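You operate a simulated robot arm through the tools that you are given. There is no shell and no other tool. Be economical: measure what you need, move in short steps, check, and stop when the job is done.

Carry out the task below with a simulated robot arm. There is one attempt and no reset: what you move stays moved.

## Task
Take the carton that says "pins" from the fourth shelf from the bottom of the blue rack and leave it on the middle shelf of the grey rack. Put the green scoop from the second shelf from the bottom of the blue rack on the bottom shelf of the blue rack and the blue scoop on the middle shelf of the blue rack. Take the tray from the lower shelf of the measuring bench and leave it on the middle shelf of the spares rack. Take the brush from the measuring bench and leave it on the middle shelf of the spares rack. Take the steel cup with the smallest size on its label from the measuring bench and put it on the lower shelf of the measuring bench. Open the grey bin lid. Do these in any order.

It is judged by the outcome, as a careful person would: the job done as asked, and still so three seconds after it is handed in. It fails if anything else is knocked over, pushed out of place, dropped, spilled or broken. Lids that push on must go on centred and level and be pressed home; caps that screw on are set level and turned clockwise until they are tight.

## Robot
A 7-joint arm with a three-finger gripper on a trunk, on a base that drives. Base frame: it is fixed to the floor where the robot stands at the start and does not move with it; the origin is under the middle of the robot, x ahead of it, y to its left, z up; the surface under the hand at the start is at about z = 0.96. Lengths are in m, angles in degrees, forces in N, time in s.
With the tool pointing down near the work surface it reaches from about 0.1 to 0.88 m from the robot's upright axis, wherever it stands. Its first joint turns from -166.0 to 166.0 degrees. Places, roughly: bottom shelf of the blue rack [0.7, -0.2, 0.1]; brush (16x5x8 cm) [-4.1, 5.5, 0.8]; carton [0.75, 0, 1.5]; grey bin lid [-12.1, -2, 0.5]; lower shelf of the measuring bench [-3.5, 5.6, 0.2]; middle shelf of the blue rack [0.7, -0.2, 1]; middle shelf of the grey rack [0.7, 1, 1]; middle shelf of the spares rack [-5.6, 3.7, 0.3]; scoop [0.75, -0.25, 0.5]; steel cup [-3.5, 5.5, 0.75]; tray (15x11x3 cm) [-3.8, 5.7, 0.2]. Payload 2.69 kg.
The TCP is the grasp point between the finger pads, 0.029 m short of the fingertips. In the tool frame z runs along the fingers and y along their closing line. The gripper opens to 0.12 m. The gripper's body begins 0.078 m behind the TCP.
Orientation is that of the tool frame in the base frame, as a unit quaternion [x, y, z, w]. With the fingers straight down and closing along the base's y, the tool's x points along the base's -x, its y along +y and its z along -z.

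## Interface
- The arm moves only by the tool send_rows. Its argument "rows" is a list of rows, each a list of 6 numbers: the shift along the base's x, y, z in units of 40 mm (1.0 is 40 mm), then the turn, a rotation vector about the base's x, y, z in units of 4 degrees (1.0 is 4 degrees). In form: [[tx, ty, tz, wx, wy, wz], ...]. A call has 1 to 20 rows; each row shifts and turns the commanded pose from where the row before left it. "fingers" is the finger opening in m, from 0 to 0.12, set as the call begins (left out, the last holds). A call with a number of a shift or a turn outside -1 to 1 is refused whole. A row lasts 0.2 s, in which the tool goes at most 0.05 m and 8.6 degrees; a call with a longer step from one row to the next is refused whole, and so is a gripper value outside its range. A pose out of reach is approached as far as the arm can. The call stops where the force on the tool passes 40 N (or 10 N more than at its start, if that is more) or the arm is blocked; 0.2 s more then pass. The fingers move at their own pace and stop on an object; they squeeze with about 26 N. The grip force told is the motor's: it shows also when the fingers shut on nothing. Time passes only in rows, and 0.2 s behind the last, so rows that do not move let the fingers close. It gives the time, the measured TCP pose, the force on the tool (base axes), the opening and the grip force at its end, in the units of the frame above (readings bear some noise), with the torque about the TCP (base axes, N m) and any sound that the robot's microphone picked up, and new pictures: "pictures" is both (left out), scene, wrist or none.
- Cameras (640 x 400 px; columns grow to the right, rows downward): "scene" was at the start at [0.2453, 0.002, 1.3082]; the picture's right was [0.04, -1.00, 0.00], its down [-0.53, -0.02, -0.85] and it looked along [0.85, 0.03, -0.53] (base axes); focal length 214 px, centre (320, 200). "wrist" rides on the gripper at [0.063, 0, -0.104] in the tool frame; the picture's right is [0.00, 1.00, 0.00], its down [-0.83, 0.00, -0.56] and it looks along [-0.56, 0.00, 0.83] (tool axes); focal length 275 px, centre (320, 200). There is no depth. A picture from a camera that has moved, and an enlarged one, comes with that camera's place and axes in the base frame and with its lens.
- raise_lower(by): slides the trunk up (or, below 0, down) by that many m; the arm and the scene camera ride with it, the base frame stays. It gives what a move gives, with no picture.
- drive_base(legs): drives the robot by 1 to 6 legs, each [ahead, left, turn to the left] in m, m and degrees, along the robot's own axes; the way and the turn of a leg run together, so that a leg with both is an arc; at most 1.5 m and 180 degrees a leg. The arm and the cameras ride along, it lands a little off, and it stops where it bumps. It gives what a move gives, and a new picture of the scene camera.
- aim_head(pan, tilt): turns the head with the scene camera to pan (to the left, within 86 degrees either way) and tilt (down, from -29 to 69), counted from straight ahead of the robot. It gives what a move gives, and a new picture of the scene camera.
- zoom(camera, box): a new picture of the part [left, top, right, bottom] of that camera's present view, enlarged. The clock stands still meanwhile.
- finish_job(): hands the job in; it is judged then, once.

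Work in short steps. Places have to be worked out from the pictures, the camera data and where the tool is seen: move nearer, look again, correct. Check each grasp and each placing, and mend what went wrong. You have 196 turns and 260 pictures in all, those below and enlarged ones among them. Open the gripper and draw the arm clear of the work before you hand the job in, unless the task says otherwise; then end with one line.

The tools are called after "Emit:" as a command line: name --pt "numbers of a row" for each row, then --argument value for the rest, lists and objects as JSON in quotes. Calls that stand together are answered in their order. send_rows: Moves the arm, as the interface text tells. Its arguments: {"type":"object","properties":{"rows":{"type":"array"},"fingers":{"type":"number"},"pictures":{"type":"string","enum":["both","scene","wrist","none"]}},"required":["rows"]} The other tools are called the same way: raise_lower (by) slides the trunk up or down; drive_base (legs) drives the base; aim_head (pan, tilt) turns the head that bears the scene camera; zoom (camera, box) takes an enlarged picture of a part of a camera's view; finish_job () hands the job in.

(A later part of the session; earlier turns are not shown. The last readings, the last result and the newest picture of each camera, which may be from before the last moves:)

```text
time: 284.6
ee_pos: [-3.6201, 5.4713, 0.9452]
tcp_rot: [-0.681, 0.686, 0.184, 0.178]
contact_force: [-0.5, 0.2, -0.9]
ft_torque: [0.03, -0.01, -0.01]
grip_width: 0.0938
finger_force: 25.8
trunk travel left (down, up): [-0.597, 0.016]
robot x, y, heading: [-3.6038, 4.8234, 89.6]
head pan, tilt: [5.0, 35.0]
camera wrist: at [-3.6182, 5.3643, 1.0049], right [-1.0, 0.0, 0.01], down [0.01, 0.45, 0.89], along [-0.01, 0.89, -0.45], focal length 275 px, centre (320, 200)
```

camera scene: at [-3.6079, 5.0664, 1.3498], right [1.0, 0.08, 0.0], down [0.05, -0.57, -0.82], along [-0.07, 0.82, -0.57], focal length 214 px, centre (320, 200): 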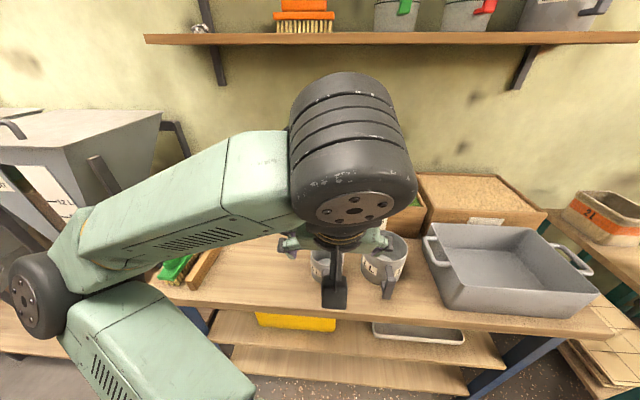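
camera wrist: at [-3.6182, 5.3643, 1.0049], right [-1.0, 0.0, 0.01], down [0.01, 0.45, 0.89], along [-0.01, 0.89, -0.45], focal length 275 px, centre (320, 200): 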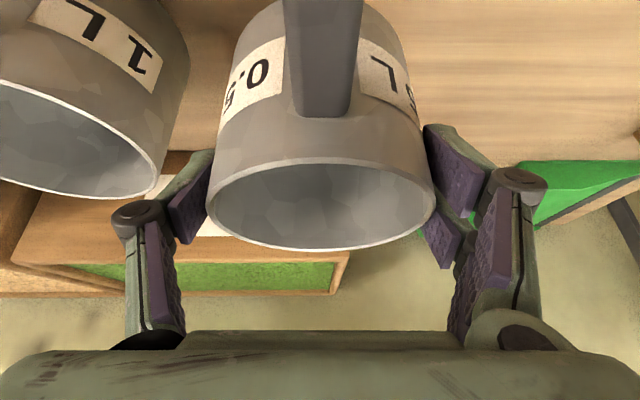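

Lifted. Back away from the bench, shift right 17 cm, then lower the trunk.

Emit:
drive_base --legs '[[-0.19, 0, 0], [0, -0.17, 0]]'

Emit:
raise_lower --by -0.4

Emit:
aim_head --pan 0 --tilt 40

```text
time: 287.8
ee_pos: [-3.4468, 5.276, 0.9446]
tcp_rot: [-0.682, 0.685, 0.185, 0.178]
contact_force: [-0.2, 0.3, -1.4]
ft_torque: [-0.01, 0.04, 0.0]
grip_width: 0.094
finger_force: 26.3
trunk travel left (down, up): [-0.597, 0.016]
robot x, y, heading: [-3.4303, 4.6279, 89.6]
head pan, tilt: [5.0, 35.0]
camera scene: at [-3.4352, 4.8707, 1.3499], right [1.0, 0.08, 0.0], down [0.05, -0.57, -0.82], along [-0.07, 0.82, -0.57], focal length 214 px, centre (320, 200)
```

scene: 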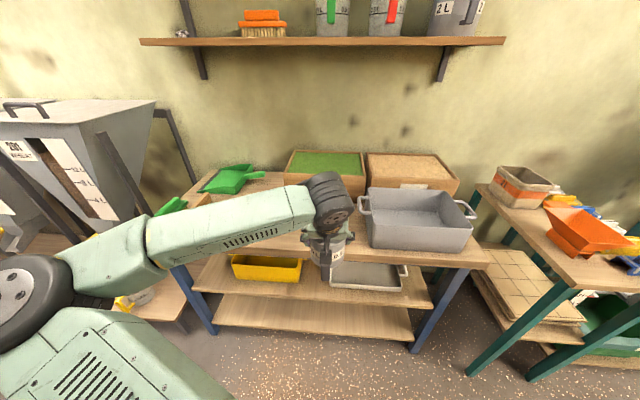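

```text
time: 291.6
ee_pos: [-3.448, 5.276, 0.5446]
tcp_rot: [-0.682, 0.685, 0.186, 0.178]
contact_force: [0.3, -0.9, -2.8]
ft_torque: [0.04, 0.01, 0.0]
grip_width: 0.0939
finger_force: 26.3
trunk travel left (down, up): [-0.197, 0.416]
robot x, y, heading: [-3.4304, 4.6252, 89.7]
head pan, tilt: [5.0, 35.0]
```

```text
time: 292.3
ee_pos: [-3.4475, 5.2755, 0.5457]
tcp_rot: [-0.681, 0.686, 0.185, 0.178]
contact_force: [0.5, -0.1, -1.5]
ft_torque: [0.04, 0.05, -0.04]
grip_width: 0.094
finger_force: 26.0
trunk travel left (down, up): [-0.197, 0.416]
robot x, y, heading: [-3.4298, 4.6269, 89.7]
head pan, tilt: [0.0, 40.0]
camera scene: at [-3.4279, 4.8679, 0.9424], right [1.0, -0.01, 0.0], down [0.0, -0.64, -0.77], along [0.0, 0.77, -0.64], focal length 214 px, centre (320, 200)
```

scene: 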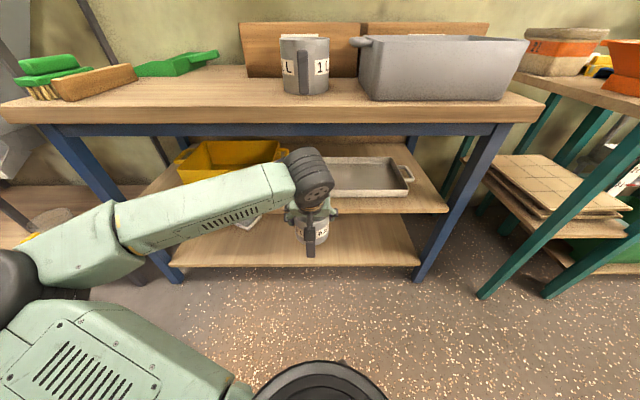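

With this steep tool the wrist would hit the middle shelf's edge when placing low. I'll set the cup back near the bench's front edge and regrip it by its handle (which faces me), then place it with a flatter tool.

Emit:
raise_lower --by 0.4

Emit:
drive_base --legs '[[0, 0.22, 0], [0.137, 0, 0]]'

Emit:
send_rows --pt "0 0 -0.5 0 0 0" --pt "0 0 -0.5 0 0 0" --pt "0 0 -0.5 0 0 0" --pictures "scene"

```text
time: 296.1
ee_pos: [-3.4473, 5.2752, 0.9452]
tcp_rot: [-0.681, 0.686, 0.185, 0.178]
contact_force: [-0.2, -0.4, -2.1]
ft_torque: [0.01, 0.03, 0.01]
grip_width: 0.0937
finger_force: 26.3
trunk travel left (down, up): [-0.597, 0.016]
robot x, y, heading: [-3.4321, 4.6284, 89.5]
head pan, tilt: [0.0, 40.0]
```

```text
time: 299.4
ee_pos: [-3.6703, 5.4124, 0.9443]
tcp_rot: [-0.682, 0.685, 0.186, 0.177]
contact_force: [0.2, 1.1, -2.2]
ft_torque: [0.02, -0.02, 0.02]
grip_width: 0.0939
finger_force: 25.8
trunk travel left (down, up): [-0.597, 0.016]
robot x, y, heading: [-3.6472, 4.7713, 89.8]
head pan, tilt: [0.0, 40.0]
camera scene: at [-3.6486, 5.0061, 1.3422], right [1.0, 0.0, 0.0], down [0.0, -0.64, -0.77], along [0.0, 0.77, -0.64], focal length 214 px, centre (320, 200)
```

scene: 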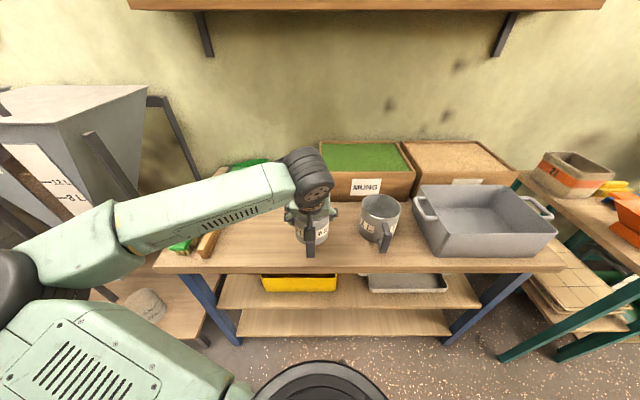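

```text
time: 300.2
ee_pos: [-3.6692, 5.4123, 0.8866]
tcp_rot: [-0.682, 0.685, 0.185, 0.177]
contact_force: [-0.2, 0.7, -1.3]
ft_torque: [0.03, 0.0, 0.02]
grip_width: 0.094
finger_force: 25.9
trunk travel left (down, up): [-0.597, 0.016]
robot x, y, heading: [-3.6488, 4.7626, 90.0]
head pan, tilt: [0.0, 40.0]
camera scene: at [-3.6486, 5.0054, 1.3424], right [1.0, 0.0, 0.0], down [0.0, -0.64, -0.77], along [0.0, 0.77, -0.64], focal length 214 px, centre (320, 200)
```

scene: 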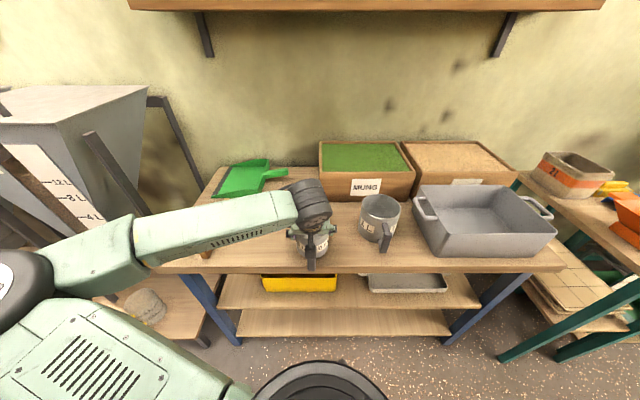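

Shift 2.5 cm further onto the bench, then lower to contact.

Emit:
send_rows --pt "0 0.6 0 0 0 0" --pt "0 0 -0.15 0 0 0" --pt "0 0 -0.1 0 0 0" --pt "0 0 -0.07 0 0 0" --pictures "none"

Emit:
send_rows --pt "0 0 -0.07 0 0 0" --pictures "none"

Emit:
send_rows --pt "0 0 -0.05 0 0 0" --pictures "wrist"

```text
time: 301.2
ee_pos: [-3.6693, 5.4368, 0.873]
tcp_rot: [-0.682, 0.684, 0.186, 0.178]
contact_force: [-0.4, -1.1, 0.7]
ft_torque: [-0.06, -0.08, -0.03]
grip_width: 0.094
finger_force: 26.2
trunk travel left (down, up): [-0.597, 0.016]
robot x, y, heading: [-3.6505, 4.7611, 89.7]
head pan, tilt: [0.0, 40.0]
```

```text
time: 301.6
ee_pos: [-3.6708, 5.4361, 0.8726]
tcp_rot: [-0.681, 0.684, 0.188, 0.18]
contact_force: [-1.0, -0.9, 16.9]
ft_torque: [-0.21, -0.07, 0.03]
grip_width: 0.0937
finger_force: 26.1
trunk travel left (down, up): [-0.597, 0.016]
robot x, y, heading: [-3.6517, 4.7623, 89.5]
head pan, tilt: [0.0, 40.0]
```

```text
time: 302.0
ee_pos: [-3.6698, 5.4364, 0.8702]
tcp_rot: [-0.682, 0.684, 0.187, 0.178]
contact_force: [0.4, 3.4, 18.2]
ft_torque: [0.22, -0.12, 0.02]
grip_width: 0.0943
finger_force: 25.9
trunk travel left (down, up): [-0.597, 0.016]
robot x, y, heading: [-3.65, 4.7656, 89.9]
head pan, tilt: [0.0, 40.0]
camera wrist: at [-3.6676, 5.3302, 0.9291], right [-1.0, 0.0, 0.01], down [0.01, 0.44, 0.9], along [-0.01, 0.9, -0.44], focal length 275 px, centre (320, 200)
```

wrist: 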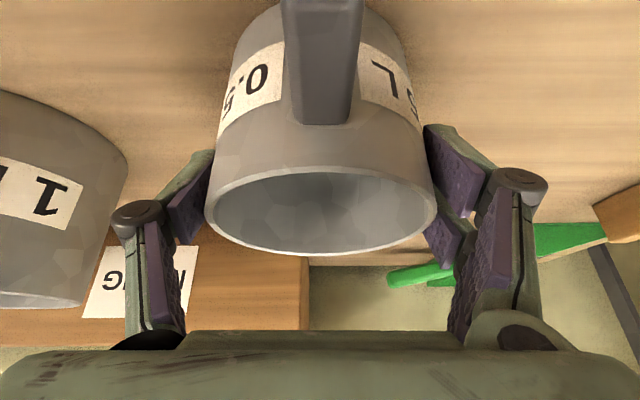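

Release, lift straight up, and back the hand off.

Emit:
send_rows --pt "0 0 0.03 0 0 0" --pt "0 0 0 0 0 0" --pt "0 0 0.5 0 0 0" --pt "0 0 0.8 0 0 0" --pt "0 0 0.8 0 0 0" --pt "0 0 0.5 0 0 0" --fingers 0.108 --pictures "none"

Emit:
drive_base --legs '[[-0.13, 0, 0]]'

Emit:
raise_lower --by -0.14

Emit:
send_rows --pt "0 -0.3 0 0.7 0 0" --pt "0 -0.3 0 0.7 0 0" --pt "0 -0.3 0 0.7 0 0" --pt "0 -0.3 0 0.8 0 0" --pt "0 -0.3 0 0.8 0 0" --fingers 0.07 --pictures "wrist"

```text
time: 303.4
ee_pos: [-3.6702, 5.4355, 0.9733]
tcp_rot: [-0.683, 0.684, 0.186, 0.176]
contact_force: [1.2, -0.1, 0.1]
ft_torque: [0.0, -0.01, -0.01]
grip_width: 0.108
finger_force: 0.1
trunk travel left (down, up): [-0.597, 0.016]
robot x, y, heading: [-3.6468, 4.7676, 89.8]
head pan, tilt: [0.0, 40.0]
```

```text
time: 304.6
ee_pos: [-3.672, 5.3071, 0.973]
tcp_rot: [-0.682, 0.684, 0.186, 0.178]
contact_force: [0.7, 0.0, 0.4]
ft_torque: [0.01, 0.01, -0.01]
grip_width: 0.1078
finger_force: 0.1
trunk travel left (down, up): [-0.597, 0.016]
robot x, y, heading: [-3.649, 4.6388, 89.7]
head pan, tilt: [0.0, 40.0]
camera scene: at [-3.6491, 4.8754, 1.3426], right [1.0, 0.0, 0.0], down [0.0, -0.64, -0.77], along [0.0, 0.77, -0.64], focal length 214 px, centre (320, 200)
```

scene: 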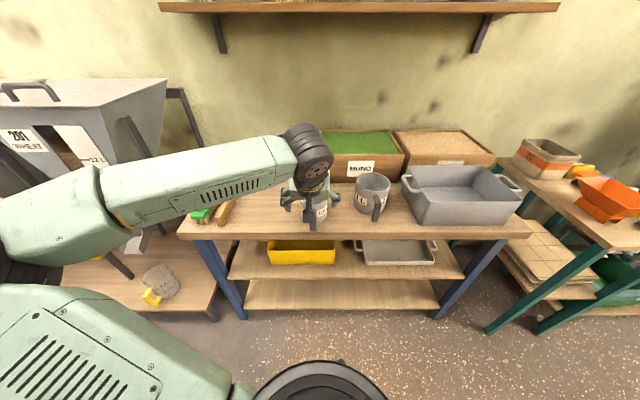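

```text
time: 306.3
ee_pos: [-3.6713, 5.3058, 0.8343]
tcp_rot: [-0.682, 0.684, 0.186, 0.179]
contact_force: [0.0, -0.3, 0.4]
ft_torque: [0.02, -0.03, -0.03]
grip_width: 0.1078
finger_force: 0.2
trunk travel left (down, up): [-0.457, 0.156]
robot x, y, heading: [-3.6461, 4.6334, 89.6]
head pan, tilt: [0.0, 40.0]
```

```text
time: 307.5
ee_pos: [-3.6727, 5.2664, 0.8447]
tcp_rot: [-0.654, 0.655, 0.271, 0.264]
contact_force: [0.0, 0.2, 0.5]
ft_torque: [0.02, 0.01, 0.01]
grip_width: 0.0699
finger_force: 0.0
out of reach, approached as far as the arm can: row 5
trunk travel left (down, up): [-0.457, 0.156]
robot x, y, heading: [-3.649, 4.6366, 89.6]
head pan, tilt: [0.0, 40.0]
camera wrist: at [-3.6716, 5.1485, 0.8747], right [-1.0, -0.01, 0.01], down [0.01, 0.2, 0.98], along [-0.01, 0.98, -0.2], focal length 275 px, centre (320, 200)
```

wrist: 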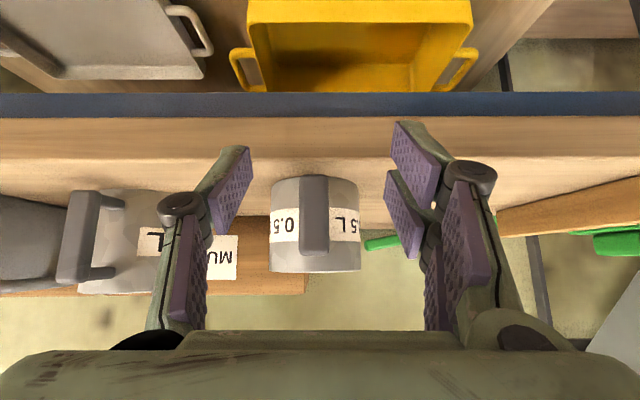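

Handle centred at x≈-3.669, z≈0.845, y≈5.355. Drive ahead 6 cm then look.

Emit:
drive_base --legs '[[0.06, 0, 0]]'

Emit:
send_rows --pt "0.08 0.1 0 0 0 0" --pictures "wrist"

```text
time: 308.5
ee_pos: [-3.6734, 5.3271, 0.8442]
tcp_rot: [-0.654, 0.655, 0.271, 0.263]
contact_force: [0.0, 0.3, -0.3]
ft_torque: [0.0, -0.02, 0.02]
grip_width: 0.07
finger_force: 0.0
trunk travel left (down, up): [-0.457, 0.156]
robot x, y, heading: [-3.648, 4.6944, 90.0]
head pan, tilt: [0.0, 40.0]
camera scene: at [-3.6492, 4.9356, 1.2023], right [1.0, 0.0, 0.0], down [0.0, -0.64, -0.77], along [0.0, 0.77, -0.64], focal length 214 px, centre (320, 200)
```

scene: 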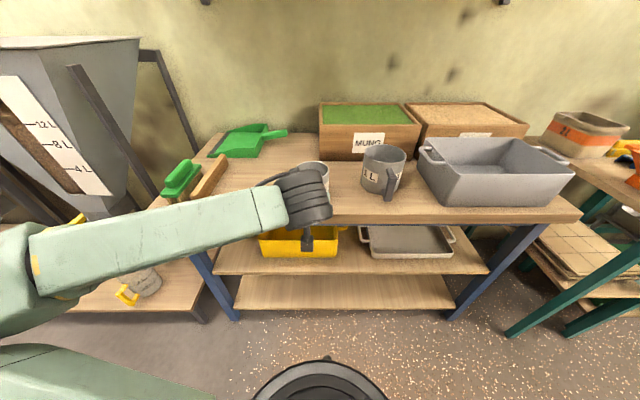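

```text
time: 308.9
ee_pos: [-3.6707, 5.3296, 0.8445]
tcp_rot: [-0.654, 0.655, 0.271, 0.263]
contact_force: [-0.3, -0.1, -0.2]
ft_torque: [-0.01, -0.01, -0.04]
grip_width: 0.0702
finger_force: 0.0
trunk travel left (down, up): [-0.457, 0.156]
robot x, y, heading: [-3.6502, 4.6939, 90.0]
head pan, tilt: [0.0, 40.0]
camera wrist: at [-3.6684, 5.2118, 0.8753], right [-1.0, -0.01, 0.01], down [0.01, 0.2, 0.98], along [-0.01, 0.98, -0.2], focal length 275 px, centre (320, 200)
```

wrist: 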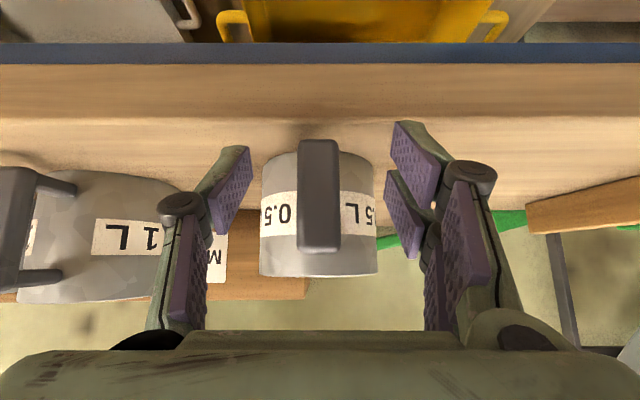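

Handle front at y≈5.356. Advance 3 cm and close on it.

Emit:
send_rows --pt "0 0.4 0.05 0 0 0" --pt "0 0.35 0 0 0 0" --pt "0 0 0 0 0 0" --pictures "none"

Emit:
send_rows --pt "0 0 0 0 0 0" --pt "0 0 0 0 0 0" --pt "0 0 0 0 0 0" --pt "0 0 0 0 0 0" --fingers 0.0 --pictures "wrist"

```text
time: 309.7
ee_pos: [-3.6714, 5.359, 0.846]
tcp_rot: [-0.654, 0.655, 0.271, 0.264]
contact_force: [-0.2, 1.3, -0.8]
ft_torque: [0.01, 0.0, 0.01]
grip_width: 0.07
finger_force: 0.1
trunk travel left (down, up): [-0.457, 0.156]
robot x, y, heading: [-3.6517, 4.6938, 89.8]
head pan, tilt: [0.0, 40.0]
```

```text
time: 310.7
ee_pos: [-3.6705, 5.3594, 0.8467]
tcp_rot: [0.655, -0.655, -0.271, -0.263]
contact_force: [-0.7, -0.7, 0.5]
ft_torque: [0.05, 0.1, -0.02]
grip_width: 0.0219
finger_force: 23.8
trunk travel left (down, up): [-0.457, 0.156]
robot x, y, heading: [-3.6482, 4.6964, 90.1]
head pan, tilt: [0.0, 40.0]
camera wrist: at [-3.6687, 5.2417, 0.8767], right [-1.0, -0.01, 0.01], down [0.01, 0.2, 0.98], along [-0.01, 0.98, -0.2], focal length 275 px, centre (320, 200)
```

wrist: 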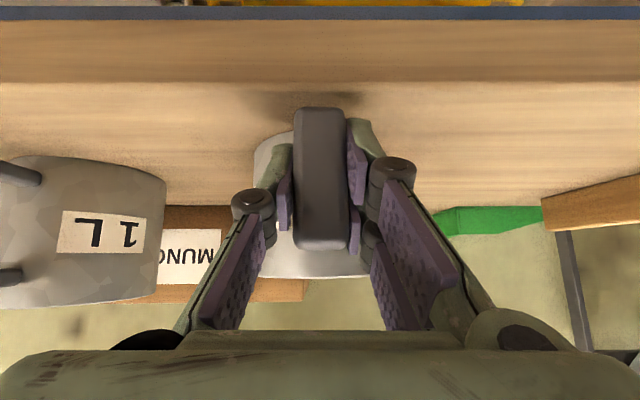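

Gripped the handle (2.2 cm). Lift 5 cm and check that the cup stays level.

Emit:
send_rows --pt "0 0 0.3 0 0 0" --pt "0 0 0.5 0 0 0" --pt "0 0 0.5 0 0 0" --pictures "wrist"

```text
time: 311.5
ee_pos: [-3.6728, 5.3593, 0.8973]
tcp_rot: [0.655, -0.654, -0.272, -0.263]
contact_force: [0.5, 0.1, -2.2]
ft_torque: [-0.09, -0.02, 0.03]
grip_width: 0.0217
finger_force: 25.3
trunk travel left (down, up): [-0.457, 0.156]
robot x, y, heading: [-3.6487, 4.6954, 89.9]
head pan, tilt: [0.0, 40.0]
camera wrist: at [-3.6698, 5.2423, 0.9285], right [-1.0, -0.01, 0.01], down [0.01, 0.21, 0.98], along [-0.01, 0.98, -0.2], focal length 275 px, centre (320, 200)
```

wrist: 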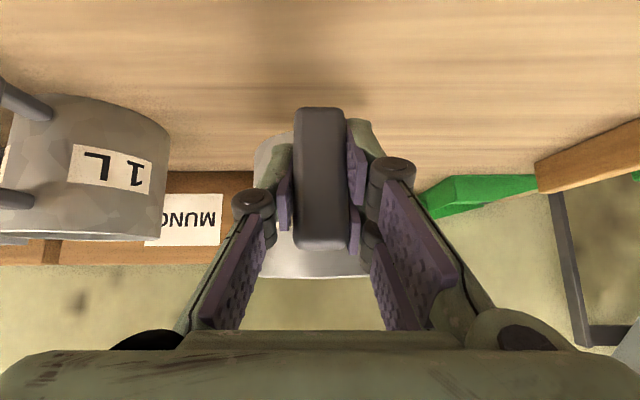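

Held level. Retract, back up, shift right, and lower to the bottom-shelf height in front of the bench.

Emit:
send_rows --pt "0 -0.5 0.1 0 0 0" --pt "0 -0.7 0 0 0 0" --pt "0 -0.7 0 0 0 0" --pictures "none"

Emit:
drive_base --legs '[[-0.065, 0, 0], [0, -0.2, 0]]'

Emit:
raise_lower --by -0.37

Emit:
send_rows --pt "0 0 -0.6 0 0 0" --pt "0 0 -0.6 0 0 0" --pt "0 0 -0.6 0 0 0" --pt "0 0 -0.6 0 0 0" --pt "0 0 -0.6 0 0 0" --pt "0 0 -0.6 0 0 0" --pictures "both"

```text
time: 312.3
ee_pos: [-3.6705, 5.2835, 0.9018]
tcp_rot: [-0.654, 0.655, 0.271, 0.263]
contact_force: [0.1, -0.1, -2.5]
ft_torque: [-0.13, 0.01, -0.01]
grip_width: 0.0213
finger_force: 25.5
trunk travel left (down, up): [-0.457, 0.156]
robot x, y, heading: [-3.6476, 4.6964, 89.8]
head pan, tilt: [0.0, 40.0]
```

```text
time: 315.1
ee_pos: [-3.4708, 5.2171, 0.9024]
tcp_rot: [-0.654, 0.655, 0.271, 0.263]
contact_force: [-0.3, -0.9, -1.4]
ft_torque: [-0.11, 0.01, -0.01]
grip_width: 0.0215
finger_force: 26.3
trunk travel left (down, up): [-0.457, 0.156]
robot x, y, heading: [-3.4485, 4.6302, 89.7]
head pan, tilt: [0.0, 40.0]
camera scene: at [-3.4498, 4.869, 1.2024], right [1.0, 0.0, 0.0], down [0.0, -0.64, -0.77], along [0.0, 0.77, -0.64], focal length 214 px, centre (320, 200)
```

scene: 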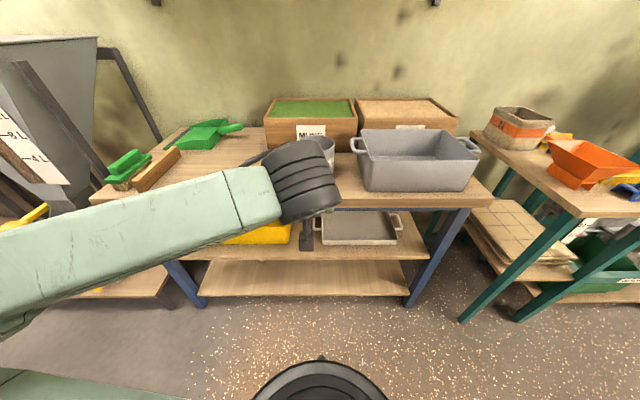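

```text
time: 318.6
ee_pos: [-3.4706, 5.2175, 0.531]
tcp_rot: [0.655, -0.654, -0.272, -0.262]
contact_force: [-0.1, 0.4, -2.1]
ft_torque: [-0.09, -0.01, 0.03]
grip_width: 0.0214
finger_force: 26.1
trunk travel left (down, up): [-0.087, 0.526]
robot x, y, heading: [-3.4495, 4.6294, 89.5]
head pan, tilt: [0.0, 40.0]
```

```text
time: 319.8
ee_pos: [-3.4745, 5.2603, 0.4579]
tcp_rot: [-0.655, 0.657, 0.269, 0.259]
contact_force: [-0.5, -1.3, -2.3]
ft_torque: [-0.17, 0.0, 0.02]
grip_width: 0.0213
finger_force: 26.0
out of reach, approached as far as the arm can: row 1, 2, 3, 4, 5
trunk travel left (down, up): [-0.087, 0.526]
robot x, y, heading: [-3.4514, 4.6288, 90.1]
head pan, tilt: [0.0, 40.0]
stopped in row 5: the force on the tool passed its limit at 56 N (the readings are from after the stop); the commanded pose is now the measured one
camera scene: at [-3.4499, 4.8684, 0.8323], right [1.0, 0.0, 0.0], down [0.0, -0.64, -0.77], along [0.0, 0.77, -0.64], focal length 214 px, centre (320, 200)
camera wrist: at [-3.4721, 5.1437, 0.4899], right [-1.0, -0.01, 0.01], down [0.01, 0.22, 0.98], along [-0.01, 0.98, -0.22], focal length 275 px, centre (320, 200)
```

scene: 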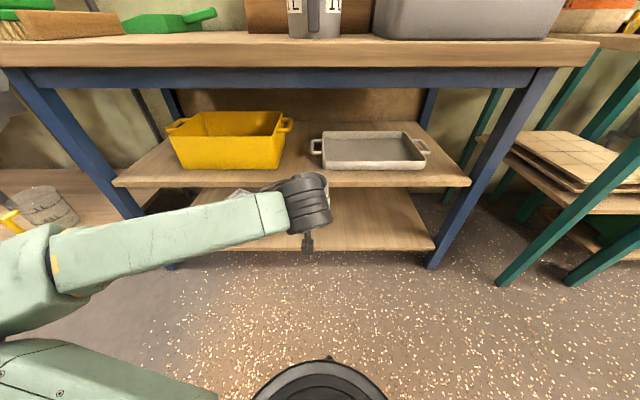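
wrist: 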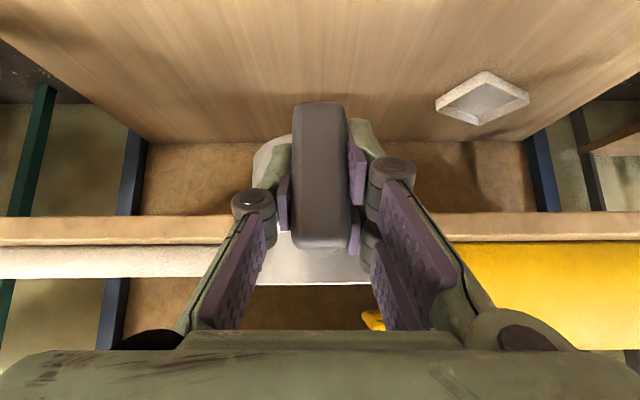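

The reach limit pushed the hand forward and the cup touched the middle shelf's edge. Retreat, then move to the right part of the bench where I can stand further back.

Emit:
send_rows --pt "0 -0.5 0.4 0 0 0" --pt "0 -0.5 0.5 0 0 0" --pt "0 0 0.5 0 0 0" --pictures "none"

Emit:
drive_base --legs '[[0, -0.3, 0], [-0.15, 0, 0]]'

Emit:
zoom --camera "wrist" --box '[0, 0, 640, 400]'

```text
time: 320.6
ee_pos: [-3.4756, 5.2361, 0.5225]
tcp_rot: [-0.656, 0.657, 0.268, 0.258]
contact_force: [0.1, -0.3, -2.0]
ft_torque: [-0.12, 0.0, 0.02]
grip_width: 0.0211
finger_force: 25.3
out of reach, approached as far as the arm can: row 1, 2
trunk travel left (down, up): [-0.087, 0.526]
robot x, y, heading: [-3.4577, 4.6282, 89.5]
head pan, tilt: [0.0, 40.0]
```

```text
time: 324.4
ee_pos: [-3.1831, 5.0858, 0.5234]
tcp_rot: [-0.655, 0.658, 0.268, 0.258]
contact_force: [-0.1, 0.6, -1.3]
ft_torque: [-0.09, -0.02, 0.01]
grip_width: 0.0211
finger_force: 25.6
trunk travel left (down, up): [-0.087, 0.526]
robot x, y, heading: [-3.1604, 4.4757, 89.8]
head pan, tilt: [0.0, 40.0]
camera scene: at [-3.1581, 4.718, 0.8324], right [1.0, 0.0, 0.0], down [0.0, -0.64, -0.77], along [0.0, 0.77, -0.64], focal length 214 px, centre (320, 200)
```

scene: 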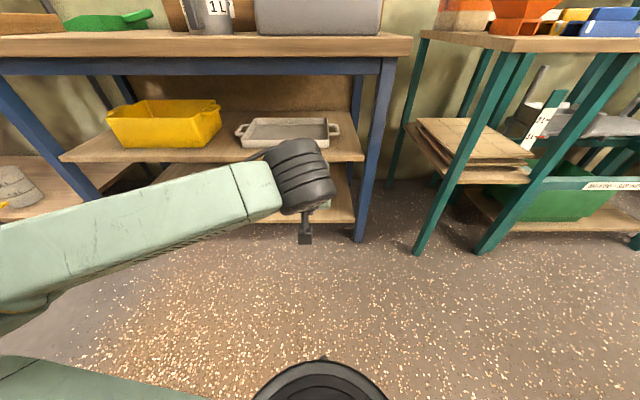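

```text
1.00 times, centred on (320, 200) of wrist (not enlarged: the box is as wide or as high as the picture)
camera zoom: at [-3.1807, 4.9681, 0.5547], right [-1.0, 0.0, 0.01], down [0.01, 0.22, 0.98], along [-0.01, 0.98, -0.22], focal length 275 px, centre (320, 200)
```

zoom: 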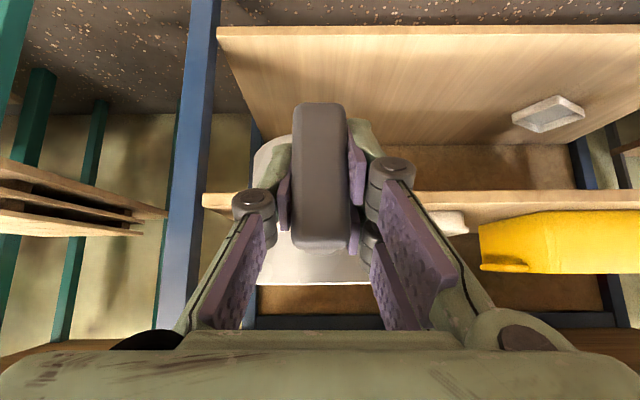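

Now there's more room. Extend to rel ≈0.70 while lowering to z≈0.31.

Emit:
send_rows --pt "-0.2 0.5 0 0 0 0" --pt "-0.2 0.5 0 0 0 0" --pt "-0.2 0.5 0 0 0 0" --pt "-0.2 0.5 -0.5 0 0 0" --pt "-0.2 0.3 -0.5 0 0 0" --pt "0 0 -0.8 0 0 0" --pt "0 0 -0.8 0 0 0" --pt "0 0 -0.8 0 0 0" --pt "0 0 -0.8 0 0 0" --pt "0 0 -0.6 0 0 0" --pictures "wrist"

```text
time: 326.6
ee_pos: [-3.221, 5.1778, 0.3306]
tcp_rot: [-0.655, 0.658, 0.268, 0.259]
contact_force: [0.4, -0.9, -1.1]
ft_torque: [-0.1, 0.03, 0.04]
grip_width: 0.0211
finger_force: 25.8
trunk travel left (down, up): [-0.087, 0.526]
robot x, y, heading: [-3.1575, 4.4798, 90.0]
head pan, tilt: [0.0, 40.0]
camera wrist: at [-3.2194, 5.0608, 0.3624], right [-1.0, 0.0, 0.01], down [0.01, 0.22, 0.98], along [-0.01, 0.98, -0.22], focal length 275 px, centre (320, 200)
```

wrist: 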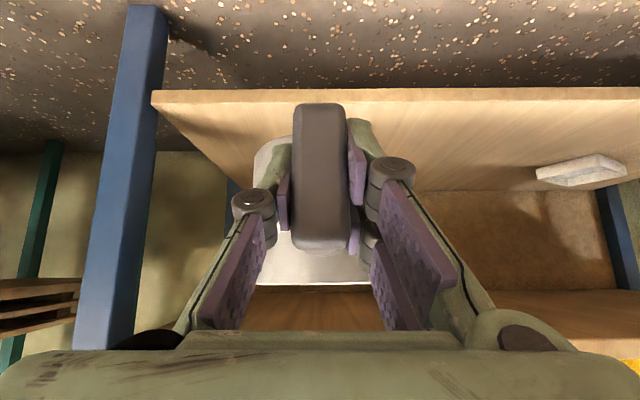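

Clear of everything. Drive ahead 0.2 to bring the cup over the lower shelf.

Emit:
drive_base --legs '[[0.2, 0, 0]]'

Emit:
send_rows --pt "0 0 -0.4 0 0 0" --pt "0 0 -0.4 0 0 0" --pictures "both"

```text
time: 328.2
ee_pos: [-3.2178, 5.3773, 0.3301]
tcp_rot: [-0.654, 0.659, 0.267, 0.258]
contact_force: [-0.6, 0.2, -1.7]
ft_torque: [-0.13, -0.01, 0.01]
grip_width: 0.0211
finger_force: 25.8
trunk travel left (down, up): [-0.087, 0.526]
robot x, y, heading: [-3.1581, 4.6773, 89.8]
head pan, tilt: [0.0, 40.0]
camera scene: at [-3.1562, 4.9182, 0.8324], right [1.0, -0.01, 0.0], down [0.0, -0.64, -0.77], along [0.01, 0.77, -0.64], focal length 214 px, centre (320, 200)
```

scene: 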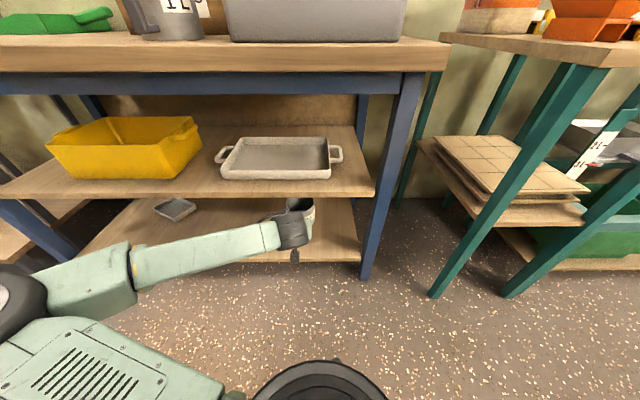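

```text
time: 328.8
ee_pos: [-3.2185, 5.3791, 0.3]
tcp_rot: [-0.654, 0.659, 0.268, 0.259]
contact_force: [-0.1, -0.1, -1.6]
ft_torque: [-0.11, 0.01, 0.03]
grip_width: 0.0211
finger_force: 25.3
trunk travel left (down, up): [-0.087, 0.526]
robot x, y, heading: [-3.1542, 4.68, 89.6]
head pan, tilt: [0.0, 40.0]
camera scene: at [-3.1562, 4.9182, 0.8324], right [1.0, -0.01, 0.0], down [0.0, -0.64, -0.77], along [0.01, 0.77, -0.64], focal length 214 px, centre (320, 200)
camera wrist: at [-3.2171, 5.2618, 0.3313], right [-1.0, 0.0, 0.01], down [0.01, 0.22, 0.98], along [0.0, 0.98, -0.22], focal length 275 px, centre (320, 200)
```

scene: 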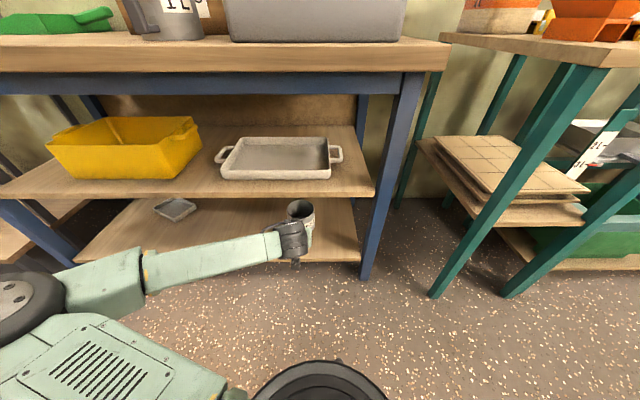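
wrist: 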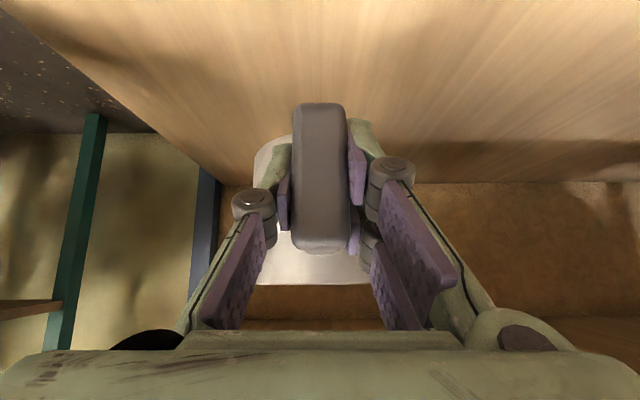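

Cup is over the shelf. Nudge 2 cm further in and lower gradually to contact.

Emit:
send_rows --pt "0 0.25 -0.2 0 0 0" --pt "0 0.25 -0.3 0 0 0" --pt "0 0 -0.3 0 0 0" --pictures "none"

Emit:
send_rows --pt "0 0 -0.15 0 0 0" --pt "0 0 -0.1 0 0 0" --pictures "none"

Emit:
send_rows --pt "0 0 -0.1 0 0 0" --pt "0 0 -0.08 0 0 0" --pictures "wrist"

```text
time: 329.6
ee_pos: [-3.2173, 5.3977, 0.2663]
tcp_rot: [-0.654, 0.659, 0.267, 0.259]
contact_force: [0.4, 0.1, -2.2]
ft_torque: [-0.12, 0.02, -0.02]
grip_width: 0.0211
finger_force: 26.3
trunk travel left (down, up): [-0.087, 0.526]
robot x, y, heading: [-3.1537, 4.678, 89.7]
head pan, tilt: [0.0, 40.0]
```

```text
time: 330.2
ee_pos: [-3.2182, 5.3978, 0.2563]
tcp_rot: [-0.654, 0.658, 0.267, 0.259]
contact_force: [-0.5, -0.3, -1.2]
ft_torque: [-0.09, 0.0, 0.0]
grip_width: 0.0213
finger_force: 25.6
trunk travel left (down, up): [-0.087, 0.526]
robot x, y, heading: [-3.1612, 4.6794, 89.8]
head pan, tilt: [0.0, 40.0]
```

```text
time: 330.8
ee_pos: [-3.2178, 5.398, 0.2488]
tcp_rot: [-0.654, 0.659, 0.267, 0.258]
contact_force: [0.1, 0.0, -1.7]
ft_torque: [-0.1, 0.01, -0.06]
grip_width: 0.0212
finger_force: 26.2
trunk travel left (down, up): [-0.087, 0.526]
robot x, y, heading: [-3.1568, 4.6788, 89.3]
head pan, tilt: [0.0, 40.0]
camera wrist: at [-3.2169, 5.2808, 0.2812], right [-1.0, 0.0, 0.01], down [0.01, 0.22, 0.98], along [0.0, 0.98, -0.22], focal length 275 px, centre (320, 200)
```

wrist: 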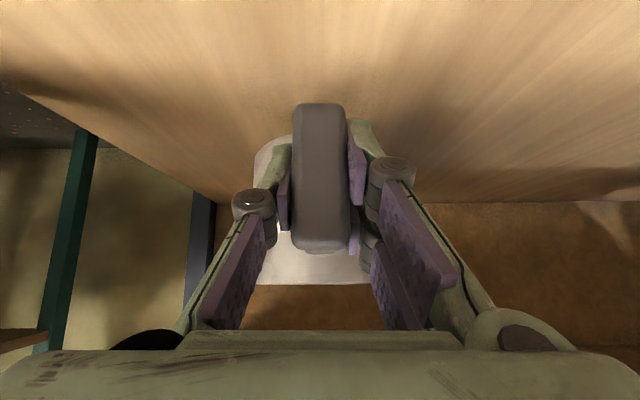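

Continue lowering.

Emit:
send_rows --pt "0 0 -0.1 0 0 0" --pt "0 0 -0.1 0 0 0" --pictures "none"

Emit:
send_rows --pt "0 0 -0.08 0 0 0" --pictures "none"

Emit:
send_rows --pt "0 0 -0.08 0 0 0" --pictures "none"

Emit:
send_rows --pt "0 0 -0.08 0 0 0" --pictures "none"

```text
time: 331.4
ee_pos: [-3.2184, 5.3979, 0.2413]
tcp_rot: [-0.654, 0.659, 0.268, 0.259]
contact_force: [-0.9, 0.2, -1.9]
ft_torque: [-0.1, 0.02, -0.03]
grip_width: 0.0212
finger_force: 25.8
trunk travel left (down, up): [-0.087, 0.526]
robot x, y, heading: [-3.1571, 4.6796, 89.9]
head pan, tilt: [0.0, 40.0]
```

```text
time: 331.8
ee_pos: [-3.2184, 5.3984, 0.2365]
tcp_rot: [-0.654, 0.659, 0.268, 0.259]
contact_force: [0.2, -1.0, -1.3]
ft_torque: [-0.13, 0.0, -0.03]
grip_width: 0.0211
finger_force: 25.8
trunk travel left (down, up): [-0.087, 0.526]
robot x, y, heading: [-3.1609, 4.677, 89.4]
head pan, tilt: [0.0, 40.0]
```

```text
time: 332.2
ee_pos: [-3.2182, 5.3986, 0.235]
tcp_rot: [-0.654, 0.659, 0.268, 0.259]
contact_force: [-0.4, 0.0, -1.9]
ft_torque: [-0.1, 0.01, 0.0]
grip_width: 0.0211
finger_force: 26.0
trunk travel left (down, up): [-0.087, 0.526]
robot x, y, heading: [-3.1597, 4.683, 89.6]
head pan, tilt: [0.0, 40.0]
```

```text
time: 332.6
ee_pos: [-3.2181, 5.3991, 0.2305]
tcp_rot: [-0.654, 0.659, 0.267, 0.259]
contact_force: [-1.0, 0.6, -1.6]
ft_torque: [-0.07, 0.01, 0.01]
grip_width: 0.021
finger_force: 26.0
trunk travel left (down, up): [-0.087, 0.526]
robot x, y, heading: [-3.1592, 4.6779, 89.6]
head pan, tilt: [0.0, 40.0]
```

Still not touching; continue.

Emit:
send_rows --pt "0 0 -0.1 0 0 0" --pictures "none"

Emit:
send_rows --pt "0 0 -0.1 0 0 0" --pictures "none"

Emit:
send_rows --pt "0 0 -0.08 0 0 0" --pictures "none"

Emit:
send_rows --pt "0 0 -0.06 0 0 0" --pictures "none"

```text
time: 333.0
ee_pos: [-3.2178, 5.3977, 0.2275]
tcp_rot: [-0.654, 0.658, 0.267, 0.259]
contact_force: [0.4, -0.1, -1.5]
ft_torque: [-0.09, 0.01, 0.0]
grip_width: 0.0208
finger_force: 25.8
trunk travel left (down, up): [-0.087, 0.526]
robot x, y, heading: [-3.1556, 4.6768, 89.7]
head pan, tilt: [0.0, 40.0]
```

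```text
time: 333.4
ee_pos: [-3.2192, 5.3984, 0.2232]
tcp_rot: [-0.653, 0.659, 0.268, 0.26]
contact_force: [-1.0, -0.3, -0.7]
ft_torque: [-0.11, -0.01, 0.01]
grip_width: 0.0213
finger_force: 26.3
trunk travel left (down, up): [-0.087, 0.526]
robot x, y, heading: [-3.1592, 4.6784, 89.7]
head pan, tilt: [0.0, 40.0]
```

```text
time: 333.8
ee_pos: [-3.2182, 5.3988, 0.2199]
tcp_rot: [-0.654, 0.658, 0.268, 0.259]
contact_force: [-0.9, 0.2, -2.1]
ft_torque: [-0.1, 0.03, 0.02]
grip_width: 0.0211
finger_force: 25.9
trunk travel left (down, up): [-0.087, 0.526]
robot x, y, heading: [-3.1553, 4.6798, 89.8]
head pan, tilt: [0.0, 40.0]
```

```text
time: 334.2
ee_pos: [-3.2181, 5.3979, 0.2189]
tcp_rot: [-0.654, 0.659, 0.267, 0.259]
contact_force: [-0.6, -0.2, -0.3]
ft_torque: [-0.08, 0.02, 0.01]
grip_width: 0.0212
finger_force: 26.1
trunk travel left (down, up): [-0.087, 0.526]
robot x, y, heading: [-3.1568, 4.6814, 89.5]
head pan, tilt: [0.0, 40.0]
```

Emit:
send_rows --pt "0 0 -0.1 0 0 0" --pictures "none"

Emit:
send_rows --pt "0 0 -0.1 0 0 0" --pictures "none"

Emit:
send_rows --pt "0 0 -0.1 0 0 0" --pictures "none"

Emit:
zoom --camera "scene" --box '[220, 170, 400, 290]'

```text
time: 334.6
ee_pos: [-3.2176, 5.3986, 0.2134]
tcp_rot: [-0.654, 0.659, 0.268, 0.259]
contact_force: [-0.4, -0.6, -0.8]
ft_torque: [-0.08, -0.02, -0.01]
grip_width: 0.0209
finger_force: 25.7
trunk travel left (down, up): [-0.087, 0.526]
robot x, y, heading: [-3.1573, 4.6768, 89.7]
head pan, tilt: [0.0, 40.0]
```

```text
time: 335.0
ee_pos: [-3.2181, 5.3979, 0.2099]
tcp_rot: [-0.654, 0.659, 0.268, 0.259]
contact_force: [-0.1, -0.4, -2.0]
ft_torque: [-0.1, 0.0, 0.03]
grip_width: 0.0211
finger_force: 26.3
trunk travel left (down, up): [-0.087, 0.526]
robot x, y, heading: [-3.1592, 4.6817, 89.4]
head pan, tilt: [0.0, 40.0]
```

```text
time: 335.4
ee_pos: [-3.2181, 5.3983, 0.2064]
tcp_rot: [-0.654, 0.659, 0.266, 0.26]
contact_force: [0.2, 0.4, -1.4]
ft_torque: [-0.08, 0.0, 0.0]
grip_width: 0.0211
finger_force: 26.0
trunk travel left (down, up): [-0.087, 0.526]
robot x, y, heading: [-3.1578, 4.6777, 89.7]
head pan, tilt: [0.0, 40.0]
```

```text
3.33 times, centred on (310, 230) of scene
camera zoom: at [-3.1562, 4.9182, 0.8324], right [1.0, -0.01, 0.0], down [0.0, -0.64, -0.77], along [0.01, 0.77, -0.64], focal length 715 px, centre (353, 100)
```

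zoom: 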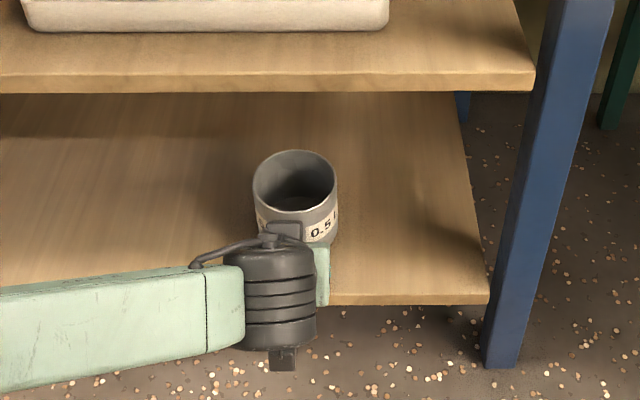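

Emit:
send_rows --pt "0 0 -0.1 0 0 0" --pictures "none"

Emit:
send_rows --pt "0 0 -0.1 0 0 0" --pictures "none"

Emit:
send_rows --pt "0 0 -0.08 0 0 0" --pictures "none"

Emit:
send_rows --pt "0 0 -0.08 0 0 0" --pictures "none"

```text
time: 335.8
ee_pos: [-3.2177, 5.3988, 0.2053]
tcp_rot: [-0.653, 0.658, 0.269, 0.26]
contact_force: [-0.1, -3.9, 6.0]
ft_torque: [0.03, 0.04, 0.05]
grip_width: 0.0211
finger_force: 25.5
trunk travel left (down, up): [-0.087, 0.526]
robot x, y, heading: [-3.1532, 4.6791, 89.8]
head pan, tilt: [0.0, 40.0]
```

```text
time: 336.2
ee_pos: [-3.2168, 5.4004, 0.2019]
tcp_rot: [-0.652, 0.659, 0.269, 0.261]
contact_force: [-1.3, -5.9, 20.4]
ft_torque: [0.4, 0.1, 0.03]
grip_width: 0.0214
finger_force: 26.0
trunk travel left (down, up): [-0.087, 0.526]
robot x, y, heading: [-3.1586, 4.6798, 89.5]
head pan, tilt: [0.0, 40.0]
```

```text
time: 336.6
ee_pos: [-3.2176, 5.3994, 0.1968]
tcp_rot: [-0.654, 0.658, 0.268, 0.259]
contact_force: [-1.0, -2.7, 16.6]
ft_torque: [0.46, 0.04, 0.07]
grip_width: 0.0216
finger_force: 25.7
trunk travel left (down, up): [-0.087, 0.526]
robot x, y, heading: [-3.1592, 4.676, 89.5]
head pan, tilt: [0.0, 40.0]
```

```text
time: 337.0
ee_pos: [-3.2176, 5.3993, 0.1948]
tcp_rot: [-0.653, 0.659, 0.269, 0.261]
contact_force: [-1.6, -14.4, 32.3]
ft_torque: [-0.02, 0.36, 0.09]
grip_width: 0.0215
finger_force: 25.4
trunk travel left (down, up): [-0.087, 0.526]
robot x, y, heading: [-3.1575, 4.6795, 89.6]
head pan, tilt: [0.0, 40.0]
```

The cup is down. Ease up, open, and back out.

Emit:
send_rows --pt "0 0 0.1 0 0 0" --pt "0 0 0 0 0 0" --pt "0 0 0 0 0 0" --pt "0 0 0 0 0 0" --fingers 0.06 --pictures "none"

Emit:
drive_base --legs '[[-0.2, 0, 0]]'

Emit:
zoom --camera "wrist" --box '[0, 0, 640, 400]'

```text
time: 338.0
ee_pos: [-3.2178, 5.3989, 0.1958]
tcp_rot: [-0.654, 0.658, 0.268, 0.258]
contact_force: [0.2, -0.1, 0.4]
ft_torque: [0.02, 0.01, 0.02]
grip_width: 0.0599
finger_force: 0.1
trunk travel left (down, up): [-0.087, 0.526]
robot x, y, heading: [-3.1561, 4.6776, 89.6]
head pan, tilt: [0.0, 40.0]
```

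```text
time: 339.6
ee_pos: [-3.2179, 5.2051, 0.1955]
tcp_rot: [-0.654, 0.659, 0.268, 0.258]
contact_force: [0.7, 0.5, 0.1]
ft_torque: [-0.01, -0.02, -0.03]
grip_width: 0.0603
finger_force: 0.0
trunk travel left (down, up): [-0.087, 0.526]
robot x, y, heading: [-3.16, 4.4863, 89.3]
head pan, tilt: [0.0, 40.0]
camera scene: at [-3.1575, 4.724, 0.8324], right [1.0, -0.01, 0.0], down [-0.01, -0.64, -0.77], along [0.01, 0.77, -0.64], focal length 214 px, centre (320, 200)
```

scene: 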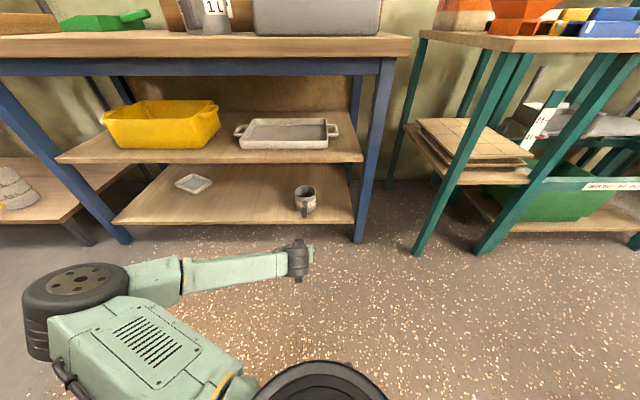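

```text
1.00 times, centred on (320, 200) of wrist (not enlarged: the box is as wide or as high as the picture)
camera zoom: at [-3.2175, 5.0875, 0.2279], right [-1.0, 0.0, 0.01], down [0.01, 0.22, 0.98], along [0.0, 0.98, -0.22], focal length 275 px, centre (320, 200)
```

zoom: 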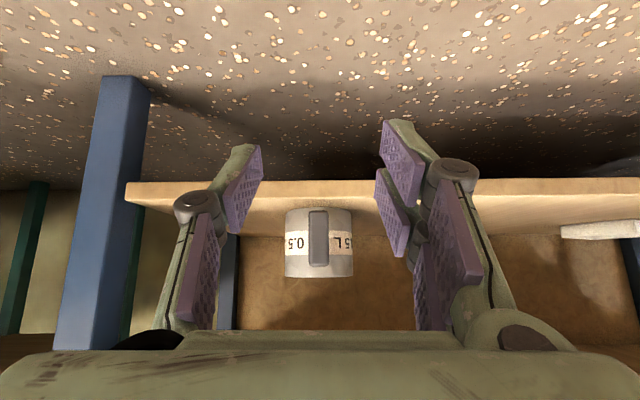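

The cup stands upright on the lower shelf. Now zoom on the tray for its shape and orientation.

Emit:
zoom --camera "scene" --box '[140, 150, 260, 230]'

```text
5.00 times, centred on (200, 190) of scene
camera zoom: at [-3.1575, 4.724, 0.8324], right [1.0, -0.01, 0.0], down [-0.01, -0.64, -0.77], along [0.01, 0.77, -0.64], focal length 1072 px, centre (920, 250)
```

zoom: 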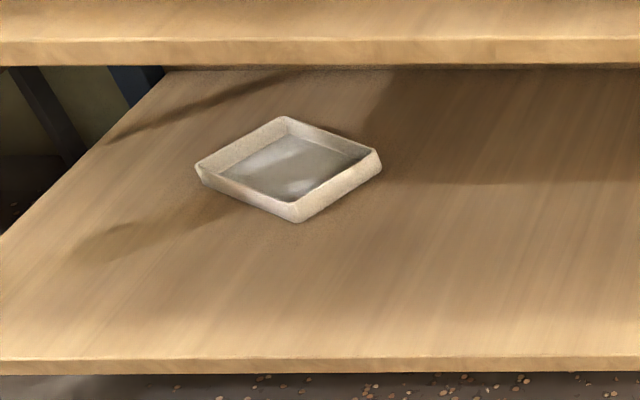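

Tray corners put it at centre ≈(-3.785, 5.62), its short side running along azimuth ≈64°. I'll pinch its right short wall with the tool yawed 26° right and tilted ~50°. Set the pose, then drive diagonally left/ahead.

Emit:
send_rows --pt "0 0 0.8 0 0 0" --pt "0 0 0.8 0.4 0 0" --pt "0 0 0.8 0.4 0 0" --pt "0 0 0.2 0.4 0 0" --pt "0 0 0 0 0 -0.8" --pt "0 0 0 0 0 -0.8" --pt "0 0 0 0 0 -0.8" --pt "0 0 0 0 0 -0.8" --pt "0 0 0 0 0 -0.8" --pt "0 0 0 0 0 -0.8" --pt "0 0 0 0 0 -0.8" --pt "0 0 0 0 0 -0.9" --fingers 0.06 --pictures "none"

Emit:
drive_base --legs '[[0.17, 0.35, 0.4], [0, 0.22, 0]]'

Emit:
send_rows --pt "0 0 0 0 0 0" --pictures "wrist"

```text
time: 342.2
ee_pos: [-3.2197, 5.2049, 0.2992]
tcp_rot: [-0.479, 0.776, 0.221, 0.345]
contact_force: [1.0, 0.0, 0.7]
ft_torque: [0.0, 0.01, 0.0]
grip_width: 0.0602
finger_force: 0.0
trunk travel left (down, up): [-0.087, 0.526]
robot x, y, heading: [-3.1571, 4.4853, 89.7]
head pan, tilt: [0.0, 40.0]
```

```text
time: 347.4
ee_pos: [-3.7955, 5.3798, 0.2992]
tcp_rot: [-0.482, 0.774, 0.224, 0.344]
contact_force: [-0.1, 0.2, -0.4]
ft_torque: [0.04, -0.01, -0.01]
grip_width: 0.0599
finger_force: 0.0
trunk travel left (down, up): [-0.087, 0.526]
robot x, y, heading: [-3.7345, 4.6635, 89.7]
head pan, tilt: [0.0, 40.0]
camera scene: at [-3.7326, 4.8994, 0.8324], right [1.0, 0.0, 0.0], down [0.0, -0.64, -0.77], along [0.0, 0.77, -0.64], focal length 214 px, centre (320, 200)
```

scene: 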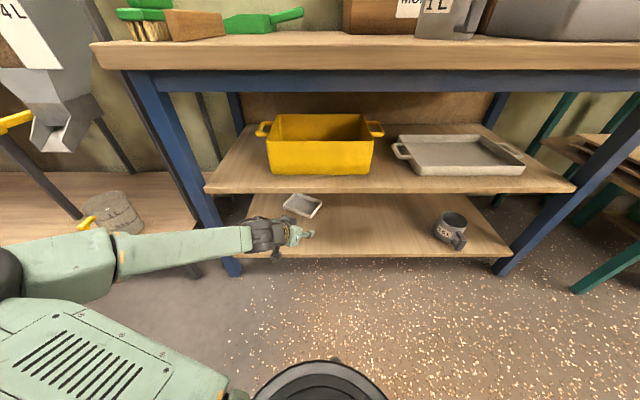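

```text
time: 347.8
ee_pos: [-3.7965, 5.3799, 0.3005]
tcp_rot: [-0.481, 0.775, 0.223, 0.345]
contact_force: [0.1, 0.2, -0.1]
ft_torque: [0.0, 0.02, -0.03]
grip_width: 0.0601
finger_force: 0.1
trunk travel left (down, up): [-0.087, 0.526]
robot x, y, heading: [-3.7319, 4.6603, 89.7]
head pan, tilt: [0.0, 40.0]
camera wrist: at [-3.8472, 5.272, 0.322], right [-0.9, 0.43, 0.01], down [0.07, 0.12, 0.99], along [0.43, 0.89, -0.13], focal length 275 px, centre (320, 200)
```

wrist: 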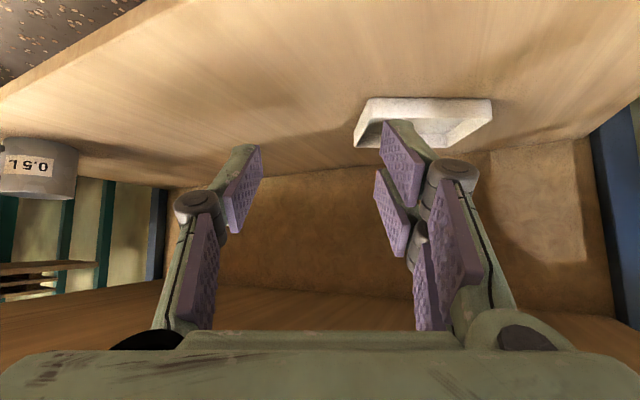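

The tray's right short wall lines up with the tool. Flatten the tool ~9° more for clearance under the middle shelf and lower a little.

Emit:
send_rows --pt "0.1 0 -0.3 0.7 -0.35 0" --pt "0.1 0 -0.3 0.7 -0.35 0" --pt "0.1 0 -0.3 0.7 -0.35 0" --pt "0.1 0 -0.3 0 0 0" --pictures "none"

```text
time: 348.8
ee_pos: [-3.7816, 5.3807, 0.2527]
tcp_rot: [-0.463, 0.742, 0.262, 0.406]
contact_force: [-0.2, 0.1, 0.6]
ft_torque: [-0.01, 0.01, 0.0]
grip_width: 0.0598
finger_force: 0.0
trunk travel left (down, up): [-0.087, 0.526]
robot x, y, heading: [-3.732, 4.6573, 89.9]
head pan, tilt: [0.0, 40.0]
```

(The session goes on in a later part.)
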